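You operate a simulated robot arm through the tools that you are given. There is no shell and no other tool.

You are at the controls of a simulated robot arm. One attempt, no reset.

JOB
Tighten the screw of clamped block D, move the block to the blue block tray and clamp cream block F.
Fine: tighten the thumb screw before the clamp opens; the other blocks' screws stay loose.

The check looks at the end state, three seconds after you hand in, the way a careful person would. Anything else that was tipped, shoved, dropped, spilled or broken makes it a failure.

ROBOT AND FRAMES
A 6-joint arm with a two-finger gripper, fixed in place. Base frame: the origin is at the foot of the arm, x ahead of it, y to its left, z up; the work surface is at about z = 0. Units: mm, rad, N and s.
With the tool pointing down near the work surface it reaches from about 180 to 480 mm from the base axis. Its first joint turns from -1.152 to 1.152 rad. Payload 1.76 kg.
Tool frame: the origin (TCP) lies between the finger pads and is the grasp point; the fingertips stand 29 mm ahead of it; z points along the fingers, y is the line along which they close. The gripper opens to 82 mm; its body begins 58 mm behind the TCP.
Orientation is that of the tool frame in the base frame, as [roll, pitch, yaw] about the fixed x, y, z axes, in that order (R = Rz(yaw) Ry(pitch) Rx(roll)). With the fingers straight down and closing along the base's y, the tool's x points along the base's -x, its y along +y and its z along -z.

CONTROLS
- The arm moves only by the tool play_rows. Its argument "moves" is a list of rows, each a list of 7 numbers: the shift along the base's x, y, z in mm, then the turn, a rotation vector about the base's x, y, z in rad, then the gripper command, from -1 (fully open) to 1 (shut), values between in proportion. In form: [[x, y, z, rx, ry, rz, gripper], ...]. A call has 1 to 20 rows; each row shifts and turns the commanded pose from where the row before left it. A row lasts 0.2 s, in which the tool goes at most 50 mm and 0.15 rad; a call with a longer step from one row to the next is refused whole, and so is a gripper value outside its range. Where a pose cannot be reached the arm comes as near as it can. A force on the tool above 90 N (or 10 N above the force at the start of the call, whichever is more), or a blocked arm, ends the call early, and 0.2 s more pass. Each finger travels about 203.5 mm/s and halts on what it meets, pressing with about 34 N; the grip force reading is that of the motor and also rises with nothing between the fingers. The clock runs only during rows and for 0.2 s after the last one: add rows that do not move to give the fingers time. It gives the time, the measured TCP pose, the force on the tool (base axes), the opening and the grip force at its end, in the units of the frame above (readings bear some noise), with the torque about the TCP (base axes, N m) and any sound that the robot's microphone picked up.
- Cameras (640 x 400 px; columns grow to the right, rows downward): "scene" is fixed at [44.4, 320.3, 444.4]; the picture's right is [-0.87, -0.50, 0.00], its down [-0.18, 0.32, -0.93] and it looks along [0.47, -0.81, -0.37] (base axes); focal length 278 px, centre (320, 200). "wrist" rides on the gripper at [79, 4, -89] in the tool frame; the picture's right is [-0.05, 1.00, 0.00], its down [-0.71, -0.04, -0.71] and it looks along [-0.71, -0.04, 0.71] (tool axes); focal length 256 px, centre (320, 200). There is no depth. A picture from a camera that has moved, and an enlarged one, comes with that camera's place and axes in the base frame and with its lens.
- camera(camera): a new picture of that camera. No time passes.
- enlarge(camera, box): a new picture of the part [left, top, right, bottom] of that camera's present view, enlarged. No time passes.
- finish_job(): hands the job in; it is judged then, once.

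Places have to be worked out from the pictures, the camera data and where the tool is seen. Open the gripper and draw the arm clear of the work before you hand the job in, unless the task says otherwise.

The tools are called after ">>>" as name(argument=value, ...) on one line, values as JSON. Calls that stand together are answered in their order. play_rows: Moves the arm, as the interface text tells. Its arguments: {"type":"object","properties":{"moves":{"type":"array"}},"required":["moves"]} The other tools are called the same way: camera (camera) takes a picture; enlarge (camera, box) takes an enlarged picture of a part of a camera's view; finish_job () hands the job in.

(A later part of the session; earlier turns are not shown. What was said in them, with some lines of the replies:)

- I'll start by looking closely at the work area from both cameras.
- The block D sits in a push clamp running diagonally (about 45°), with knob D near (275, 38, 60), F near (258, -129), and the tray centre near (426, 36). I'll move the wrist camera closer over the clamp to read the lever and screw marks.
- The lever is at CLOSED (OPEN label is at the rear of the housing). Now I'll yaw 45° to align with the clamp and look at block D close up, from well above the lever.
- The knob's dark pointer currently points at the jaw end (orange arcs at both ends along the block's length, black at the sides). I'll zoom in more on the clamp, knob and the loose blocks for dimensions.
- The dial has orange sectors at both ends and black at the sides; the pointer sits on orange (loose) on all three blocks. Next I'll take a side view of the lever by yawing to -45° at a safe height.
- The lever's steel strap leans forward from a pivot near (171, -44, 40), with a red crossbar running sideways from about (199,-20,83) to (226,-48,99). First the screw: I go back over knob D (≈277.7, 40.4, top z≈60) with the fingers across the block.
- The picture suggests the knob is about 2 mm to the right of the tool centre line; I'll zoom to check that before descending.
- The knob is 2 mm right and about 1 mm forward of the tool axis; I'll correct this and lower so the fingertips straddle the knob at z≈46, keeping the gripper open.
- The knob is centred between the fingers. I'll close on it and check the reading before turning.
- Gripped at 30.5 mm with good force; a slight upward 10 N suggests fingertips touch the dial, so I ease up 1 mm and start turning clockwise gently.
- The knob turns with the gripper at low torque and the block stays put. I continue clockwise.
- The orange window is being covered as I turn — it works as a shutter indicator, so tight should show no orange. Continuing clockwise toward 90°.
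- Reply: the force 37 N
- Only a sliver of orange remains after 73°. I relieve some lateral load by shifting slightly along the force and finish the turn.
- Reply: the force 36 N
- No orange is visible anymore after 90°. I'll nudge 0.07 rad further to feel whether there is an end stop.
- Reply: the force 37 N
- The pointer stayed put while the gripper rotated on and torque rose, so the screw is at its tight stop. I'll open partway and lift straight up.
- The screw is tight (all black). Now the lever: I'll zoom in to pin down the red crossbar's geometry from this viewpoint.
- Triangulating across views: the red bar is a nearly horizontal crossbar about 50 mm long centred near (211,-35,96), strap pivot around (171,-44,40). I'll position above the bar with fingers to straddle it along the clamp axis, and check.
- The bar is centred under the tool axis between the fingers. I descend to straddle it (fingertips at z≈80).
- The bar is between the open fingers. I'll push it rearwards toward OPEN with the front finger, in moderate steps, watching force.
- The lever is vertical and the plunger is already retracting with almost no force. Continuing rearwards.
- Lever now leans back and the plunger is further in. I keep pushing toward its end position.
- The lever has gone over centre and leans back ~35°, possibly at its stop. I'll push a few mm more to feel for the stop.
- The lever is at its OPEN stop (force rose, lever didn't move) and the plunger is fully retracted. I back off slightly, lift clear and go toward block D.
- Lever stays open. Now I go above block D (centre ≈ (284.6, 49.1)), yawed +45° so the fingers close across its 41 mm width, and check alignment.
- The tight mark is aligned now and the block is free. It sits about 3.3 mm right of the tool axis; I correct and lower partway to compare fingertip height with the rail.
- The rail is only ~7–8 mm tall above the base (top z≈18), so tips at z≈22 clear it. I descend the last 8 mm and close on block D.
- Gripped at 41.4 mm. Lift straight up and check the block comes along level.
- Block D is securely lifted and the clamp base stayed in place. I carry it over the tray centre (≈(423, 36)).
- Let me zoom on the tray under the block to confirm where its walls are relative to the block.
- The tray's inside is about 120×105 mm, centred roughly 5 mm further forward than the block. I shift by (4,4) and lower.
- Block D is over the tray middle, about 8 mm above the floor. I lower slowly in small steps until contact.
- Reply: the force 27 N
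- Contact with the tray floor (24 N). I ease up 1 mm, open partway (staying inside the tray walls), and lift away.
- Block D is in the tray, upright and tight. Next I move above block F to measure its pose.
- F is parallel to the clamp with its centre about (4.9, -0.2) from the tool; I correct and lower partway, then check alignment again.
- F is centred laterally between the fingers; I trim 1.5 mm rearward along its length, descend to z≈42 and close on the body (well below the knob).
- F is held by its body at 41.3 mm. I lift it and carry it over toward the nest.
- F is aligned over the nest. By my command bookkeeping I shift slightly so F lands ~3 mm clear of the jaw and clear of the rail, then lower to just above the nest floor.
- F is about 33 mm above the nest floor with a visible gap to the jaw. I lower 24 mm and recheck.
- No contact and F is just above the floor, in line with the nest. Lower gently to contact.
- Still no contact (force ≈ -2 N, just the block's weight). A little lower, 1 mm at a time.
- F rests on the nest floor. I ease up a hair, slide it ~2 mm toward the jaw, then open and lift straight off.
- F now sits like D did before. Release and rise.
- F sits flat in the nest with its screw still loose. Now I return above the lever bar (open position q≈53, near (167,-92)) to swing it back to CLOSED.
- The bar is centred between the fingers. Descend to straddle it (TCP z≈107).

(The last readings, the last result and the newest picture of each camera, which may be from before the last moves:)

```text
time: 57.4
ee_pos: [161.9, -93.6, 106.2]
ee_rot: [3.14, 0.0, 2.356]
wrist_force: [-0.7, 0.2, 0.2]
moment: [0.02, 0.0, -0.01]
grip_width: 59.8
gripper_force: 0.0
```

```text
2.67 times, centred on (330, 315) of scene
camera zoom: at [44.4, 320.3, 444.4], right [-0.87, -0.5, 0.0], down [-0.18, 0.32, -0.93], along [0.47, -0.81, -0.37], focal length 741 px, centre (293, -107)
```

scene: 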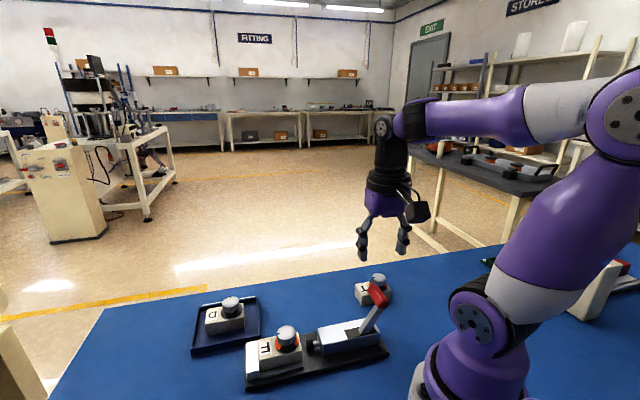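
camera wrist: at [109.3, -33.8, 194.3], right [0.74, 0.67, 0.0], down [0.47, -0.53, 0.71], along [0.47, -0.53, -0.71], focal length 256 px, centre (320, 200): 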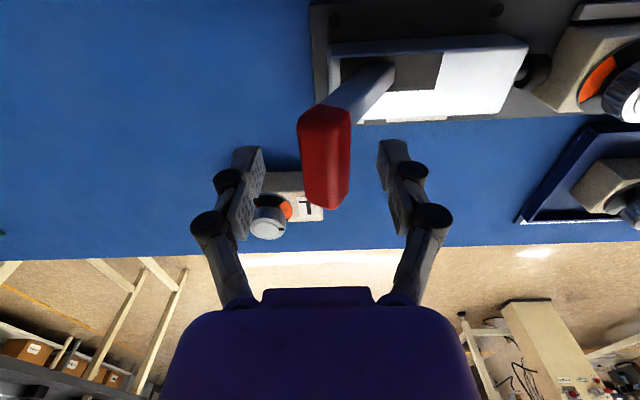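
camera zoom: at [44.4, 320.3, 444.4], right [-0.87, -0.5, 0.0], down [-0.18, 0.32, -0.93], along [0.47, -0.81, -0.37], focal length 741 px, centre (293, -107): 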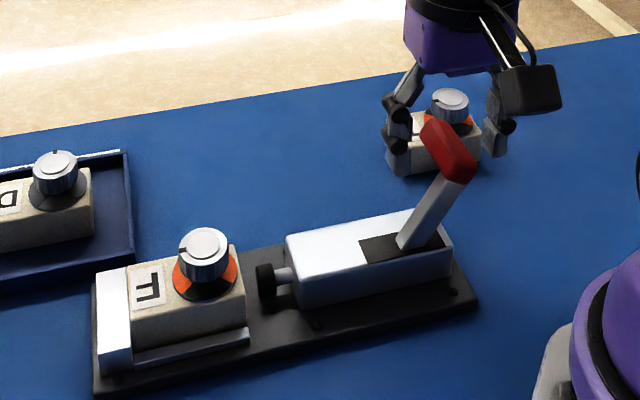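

The bar is between the fingers. I narrow to 45 mm and push forward toward CLOSED with the rear finger.

>>> play_rows(moves=[[0, 0, 0, 0, 0, 0, -0.1], [5, 5, 0, 0, 0, 0, -0.1], [5, 5, 0, 0, 0, 0, -0.1], [5, 5, 0, 0, 0, 0, -0.1], [5, 5, 0, 0, 0, 0, -0.1], [5, 5, 0, 0, 0, 0, -0.1], [0, 0, 0, 0, 0, 0, -0.1]])

>>> camera(camera="wrist")

>>> enlarge(camera="scene", box=[230, 240, 430, 390])

```text
time: 59.0
ee_pos: [187.8, -68.2, 106.0]
ee_rot: [3.139, 0.001, 2.354]
wrist_force: [-5.3, -2.5, 12.4]
moment: [-0.12, 0.28, -0.06]
grip_width: 54.6
gripper_force: 6.2
```

```text
taken
camera wrist: at [136.1, -9.1, 194.6], right [0.74, 0.67, 0.0], down [0.47, -0.53, 0.71], along [0.47, -0.53, -0.71], focal length 256 px, centre (320, 200)
```

wrist: 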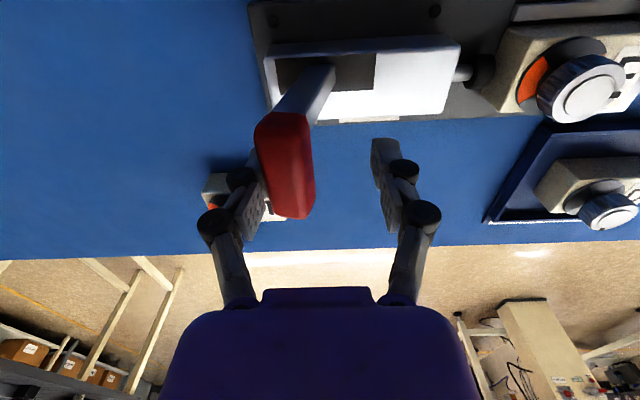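

```text
2.67 times, centred on (330, 315) of scene
camera zoom: at [44.4, 320.3, 444.4], right [-0.87, -0.5, 0.0], down [-0.18, 0.32, -0.93], along [0.47, -0.81, -0.37], focal length 741 px, centre (293, -107)
```

zoom: 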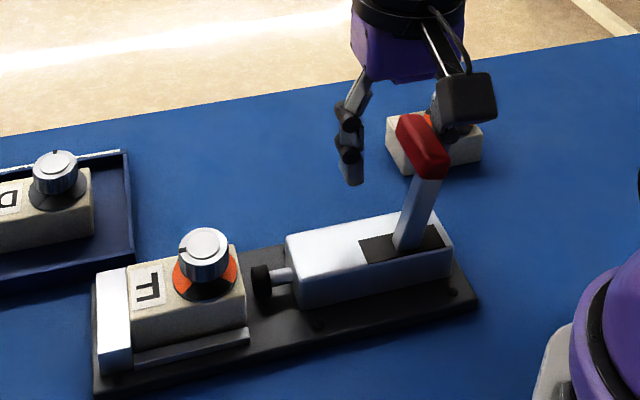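

The lever is moving but the finger yields under load. I'll open fully so the rear finger sits on its hard limit, then continue pushing forward.

>>> play_rows(moves=[[0, 0, 0, 0, 0, 0, -1], [5, 5, 0, 0, 0, 0, -1], [5, 5, 0, 0, 0, 0, -1], [5, 5, 0, 0, 0, 0, -1], [0, 0, 0, 0, 0, 0, -1]])

>>> camera(camera="wrist")

>>> enlarge(camera="scene", box=[230, 240, 430, 390])

```text
time: 60.2
ee_pos: [203.9, -52.7, 107.0]
ee_rot: [3.14, 0.001, 2.357]
wrist_force: [-0.3, -0.1, -0.1]
moment: [-0.01, -0.01, 0.0]
grip_width: 81.9
gripper_force: 0.0
```

```text
taken
camera wrist: at [151.3, 6.6, 194.6], right [0.74, 0.67, 0.0], down [0.47, -0.53, 0.71], along [0.47, -0.53, -0.71], focal length 256 px, centre (320, 200)
```

wrist: 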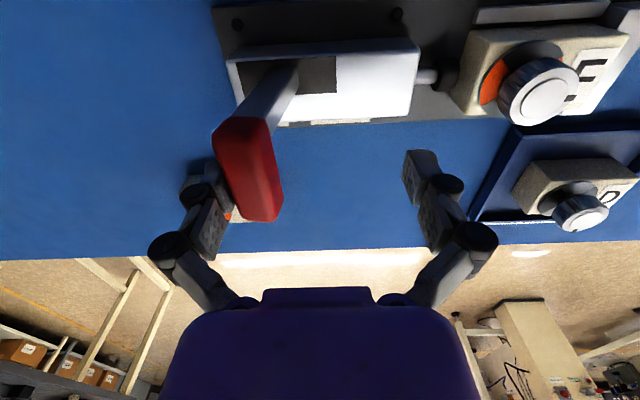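

```text
2.67 times, centred on (330, 315) of scene
camera zoom: at [44.4, 320.3, 444.4], right [-0.87, -0.5, 0.0], down [-0.18, 0.32, -0.93], along [0.47, -0.81, -0.37], focal length 741 px, centre (293, -107)
```

zoom: 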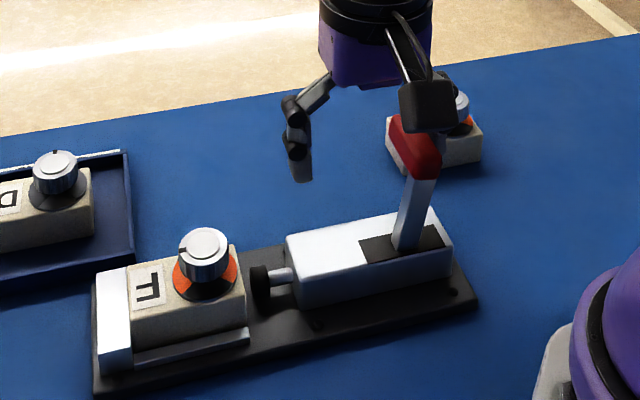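

The lever is near vertical and stays where pushed. Continue forward with the fully open gripper.

>>> play_rows(moves=[[5, 5, 0, 0, 0, 0, -1], [5, 5, 0, 0, 0, 0, -1], [5, 5, 0, 0, 0, 0, -1], [0, 0, 0, 0, 0, 0, -1]])

>>> camera(camera="wrist")

>>> enlarge(camera="scene", box=[230, 240, 430, 390])

```text
time: 61.2
ee_pos: [218.3, -36.8, 104.2]
ee_rot: [3.14, 0.002, 2.356]
wrist_force: [0.1, -0.2, 0.0]
moment: [-0.01, -0.01, 0.0]
grip_width: 82.1
gripper_force: 0.0
```

```text
taken
camera wrist: at [166.0, 21.7, 192.6], right [0.74, 0.67, 0.0], down [0.47, -0.53, 0.71], along [0.47, -0.53, -0.71], focal length 256 px, centre (320, 200)
```

wrist: 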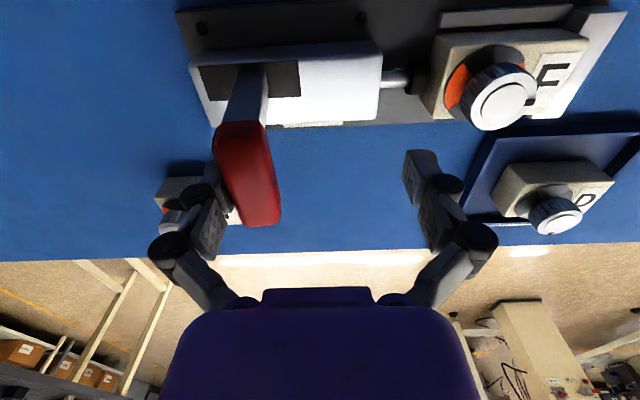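

```text
2.67 times, centred on (330, 315) of scene
camera zoom: at [44.4, 320.3, 444.4], right [-0.87, -0.5, 0.0], down [-0.18, 0.32, -0.93], along [0.47, -0.81, -0.37], focal length 741 px, centre (293, -107)
```

zoom: 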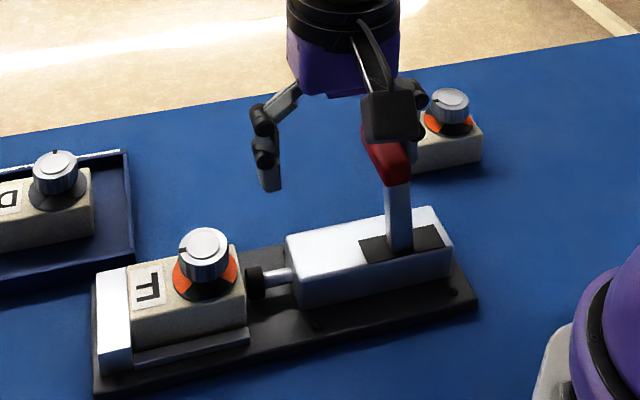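

Lever vertical; plunger approaching F. Continue pushing forward.

>>> play_rows(moves=[[4, 4, 0, 0, 0, 0, -1], [4, 4, 0, 0, 0, 0, -1], [4, 4, 0, 0, 0, 0, -1], [0, 0, 0, 0, 0, 0, -1]])

>>> camera(camera="wrist")

>>> enlarge(camera="scene", box=[230, 240, 430, 390])

```text
time: 62.2
ee_pos: [230.1, -26.9, 103.2]
ee_rot: [3.14, 0.003, 2.356]
wrist_force: [0.8, 0.5, -0.3]
moment: [0.01, -0.01, -0.02]
grip_width: 82.0
gripper_force: 0.0
```

```text
taken
camera wrist: at [177.7, 32.7, 192.2], right [0.74, 0.67, 0.0], down [0.47, -0.53, 0.71], along [0.47, -0.53, -0.71], focal length 256 px, centre (320, 200)
```

wrist: 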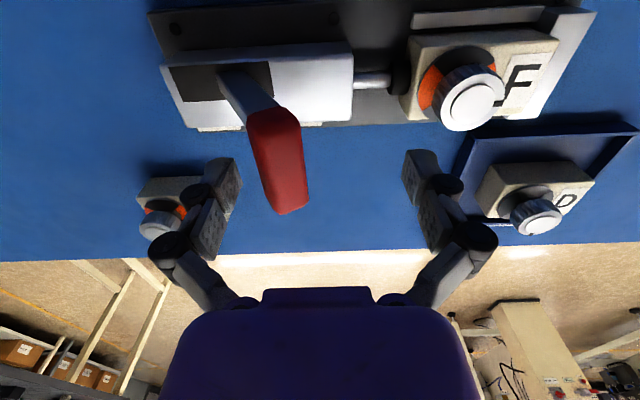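

```text
2.67 times, centred on (330, 315) of scene
camera zoom: at [44.4, 320.3, 444.4], right [-0.87, -0.5, 0.0], down [-0.18, 0.32, -0.93], along [0.47, -0.81, -0.37], focal length 741 px, centre (293, -107)
```

zoom: 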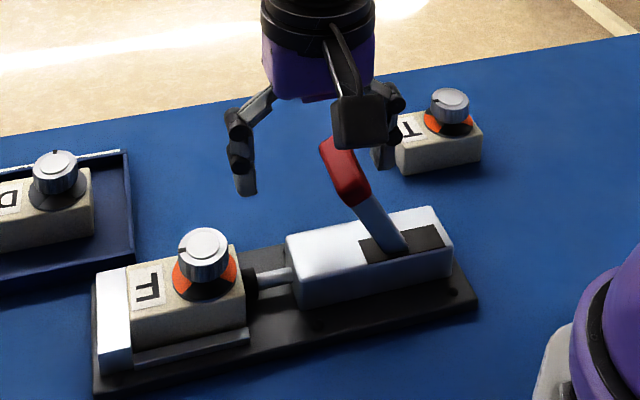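

The lever snapped over to CLOSED and the plunger bears on F. I'll press forward a bit more to confirm it's fully at its stop.

>>> play_rows(moves=[[3, 3, 0, 0, 0, 0, -1], [3, 3, 0, 0, 0, 0, -1], [1.5, 1.5, 0, 0, 0, 0, -1], [0, 0, 0, 0, 0, 0, -1]])

>>> camera(camera="wrist")

>>> enlarge(camera="scene", box=[230, 240, 430, 390])

```text
time: 63.2
ee_pos: [236.4, -17.9, 103.2]
ee_rot: [3.14, 0.0, 2.354]
wrist_force: [-6.5, -9.7, 0.0]
moment: [-0.13, 0.11, 0.17]
grip_width: 82.2
gripper_force: 0.1
```

```text
taken
camera wrist: at [185.2, 41.3, 192.8], right [0.74, 0.67, 0.0], down [0.47, -0.53, 0.71], along [0.47, -0.53, -0.71], focal length 256 px, centre (320, 200)
```

wrist: 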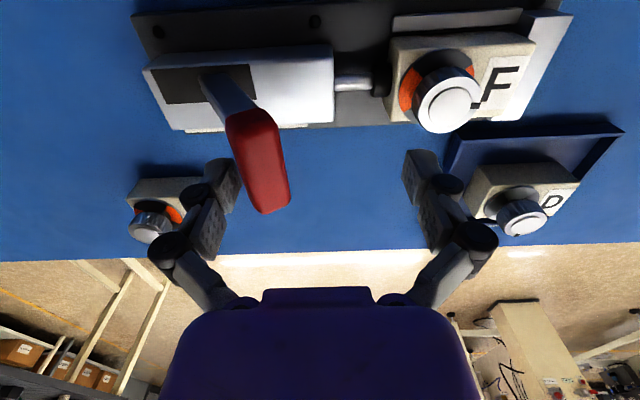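

```text
2.67 times, centred on (330, 315) of scene
camera zoom: at [44.4, 320.3, 444.5], right [-0.87, -0.5, 0.0], down [-0.18, 0.32, -0.93], along [0.47, -0.81, -0.37], focal length 741 px, centre (293, -107)
```

zoom: 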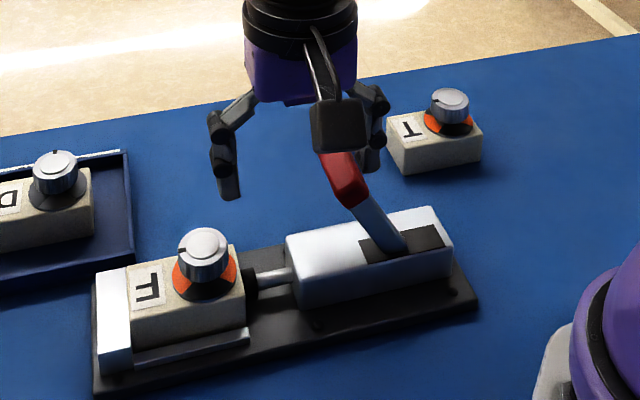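

The finger meets firm resistance (12 N) with the lever at the same lean as initially. I'll press 2 mm more, then back off and lift clear.

>>> play_rows(moves=[[1.2, 1.2, 0, 0, 0, 0, -1], [0, 0, 0, 0, 0, 0, -1]])

```text
time: 63.8
ee_pos: [238.1, -17.1, 103.9]
ee_rot: [-3.139, -0.001, 2.35]
wrist_force: [-21.2, -24.3, 6.3]
moment: [-0.42, 0.52, 0.11]
grip_width: 82.4
gripper_force: 0.9
```

Force climbed to 32 N without motion, so the lever is at its closed stop. Backing off and lifting clear.

>>> play_rows(moves=[[-4, -4, 0, 0, 0, 0, -1], [-5, -5, 0, 0, 0, 0, -1], [0, 0, 25, 0, 0, 0, -1], [0, 0, 35, 0, 0, 0, -1], [0, 0, 40, 0, 0, 0, -1], [0, 0, 0, 0, 0, 0, -1]])

>>> camera(camera="wrist")

>>> enlarge(camera="scene", box=[180, 260, 420, 390])

```text
time: 65.2
ee_pos: [232.0, -25.4, 203.8]
ee_rot: [3.139, 0.002, 2.358]
wrist_force: [0.7, -0.2, -0.1]
moment: [0.01, 0.0, -0.02]
grip_width: 82.3
gripper_force: 0.0
```

```text
taken
camera wrist: at [178.8, 33.6, 292.9], right [0.74, 0.67, 0.0], down [0.47, -0.53, 0.71], along [0.47, -0.53, -0.71], focal length 256 px, centre (320, 200)
```

wrist: 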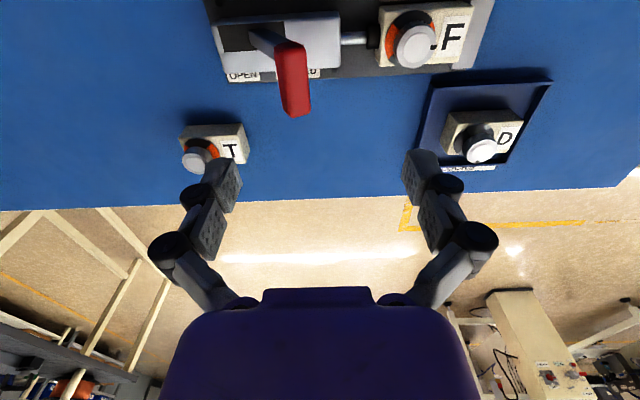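

```text
2.67 times, centred on (300, 325) of scene
camera zoom: at [44.4, 320.3, 444.4], right [-0.87, -0.5, 0.0], down [-0.18, 0.32, -0.93], along [0.47, -0.81, -0.37], focal length 741 px, centre (373, -133)
```

zoom: 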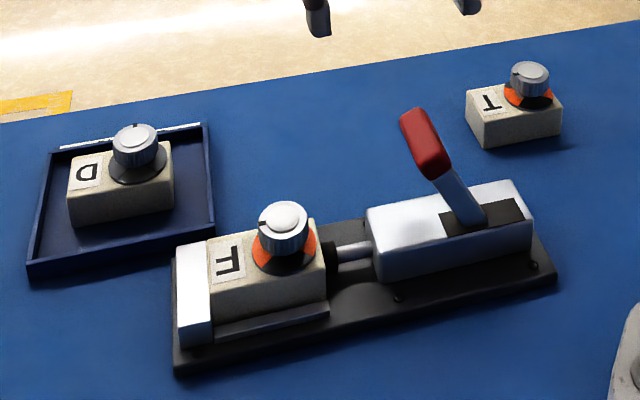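

Everything matches the initial clamped look, now with F in the nest and D in the tray. I'll zoom in to check plunger contact, F's seating, and the D screw.

>>> enlarge(camera="scene", box=[240, 320, 336, 380])

>>> enlarge(camera="wrist", box=[200, 0, 520, 180])

>>> enlarge(camera="scene", box=[185, 285, 281, 365])

```text
6.67 times, centred on (288, 350) of scene
camera zoom: at [44.4, 320.3, 444.4], right [-0.87, -0.5, 0.0], down [-0.18, 0.32, -0.93], along [0.47, -0.81, -0.37], focal length 1852 px, centre (533, -800)
```

zoom: 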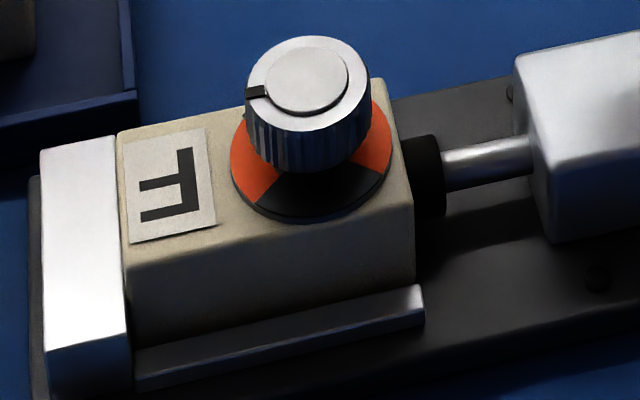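

```text
2.00 times, centred on (360, 90) of wrist
camera zoom: at [178.8, 33.6, 292.9], right [0.74, 0.67, 0.0], down [0.47, -0.53, 0.71], along [0.47, -0.53, -0.71], focal length 512 px, centre (240, 420)
```

zoom: 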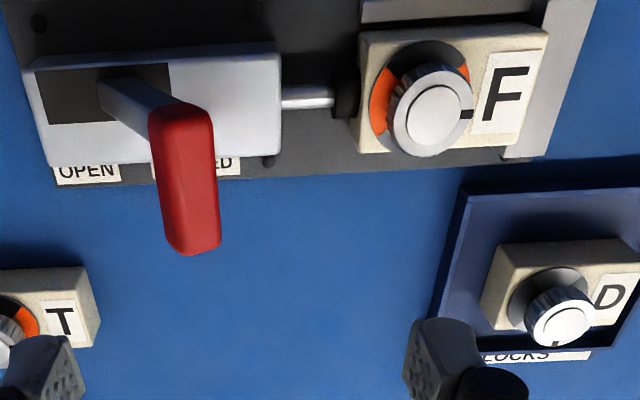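

```text
5.00 times, centred on (233, 325) of scene
camera zoom: at [44.4, 320.3, 444.4], right [-0.87, -0.5, 0.0], down [-0.18, 0.32, -0.93], along [0.47, -0.81, -0.37], focal length 1389 px, centre (755, -425)
```

zoom: 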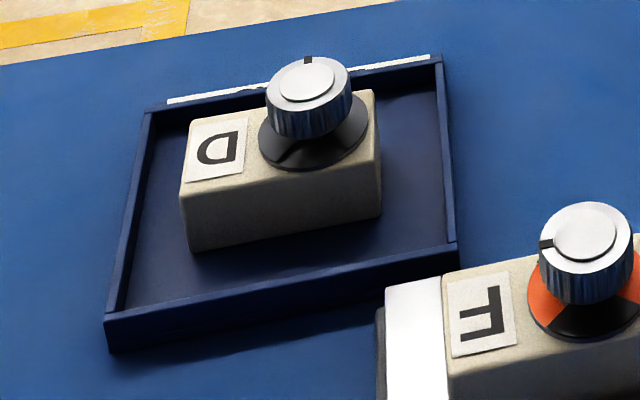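

F is seated against jaw and plunger with its screw loose, D is tight in the tray, T untouched. I raise the open gripper further clear of the work before handing in.

>>> play_rows(moves=[[0, 10, 30, 0, 0, 0, -1], [0, 15, 35, 0, 0, 0, -1], [0, 15, 35, 0, 0, 0, -1], [0, 15, 30, 0, 0, 0, -1], [0, 0, 0, 0, 0, 0, -1], [0, 0, 0, 0, 0, 0, -1]])

>>> camera(camera="scene")

```text
time: 66.6
ee_pos: [229.6, 28.5, 335.0]
ee_rot: [3.14, 0.0, 2.357]
wrist_force: [0.0, 0.4, 0.2]
moment: [0.01, -0.04, 0.01]
grip_width: 81.9
gripper_force: 0.1
```

```text
taken
```

scene: 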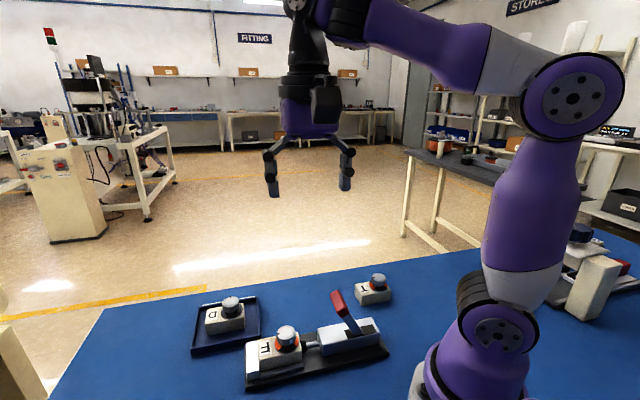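

The arm is clear with the gripper open, D is in the blue tray, F is clamped, and nothing else has moved. Handing in.

>>> finish_job()

```text
The job is handed in.
```

The job is handed in. From the final pictures and force readings, everything looks as asked; no check result has come back.

- **Block D's screw:** I turned it clockwise a quarter turn to its stop before opening the clamp. No orange shows on its dial.
- **Block D's place:** it sits upright and flat in the middle of the blue tray.
- **Block F:** it is in the clamp, seated between the jaw and the plunger. The lever is at its closed stop: force rose to 32 N with almost no movement.
- **Other screws:** F and T are still loose, with orange showing on both.
- **Surroundings:** block T, the tray and the clamp base look unmoved. While I turned the screw, D slid about 3 mm sideways in the clamp.
- **Arm:** it is clear of the work with the gripper open.
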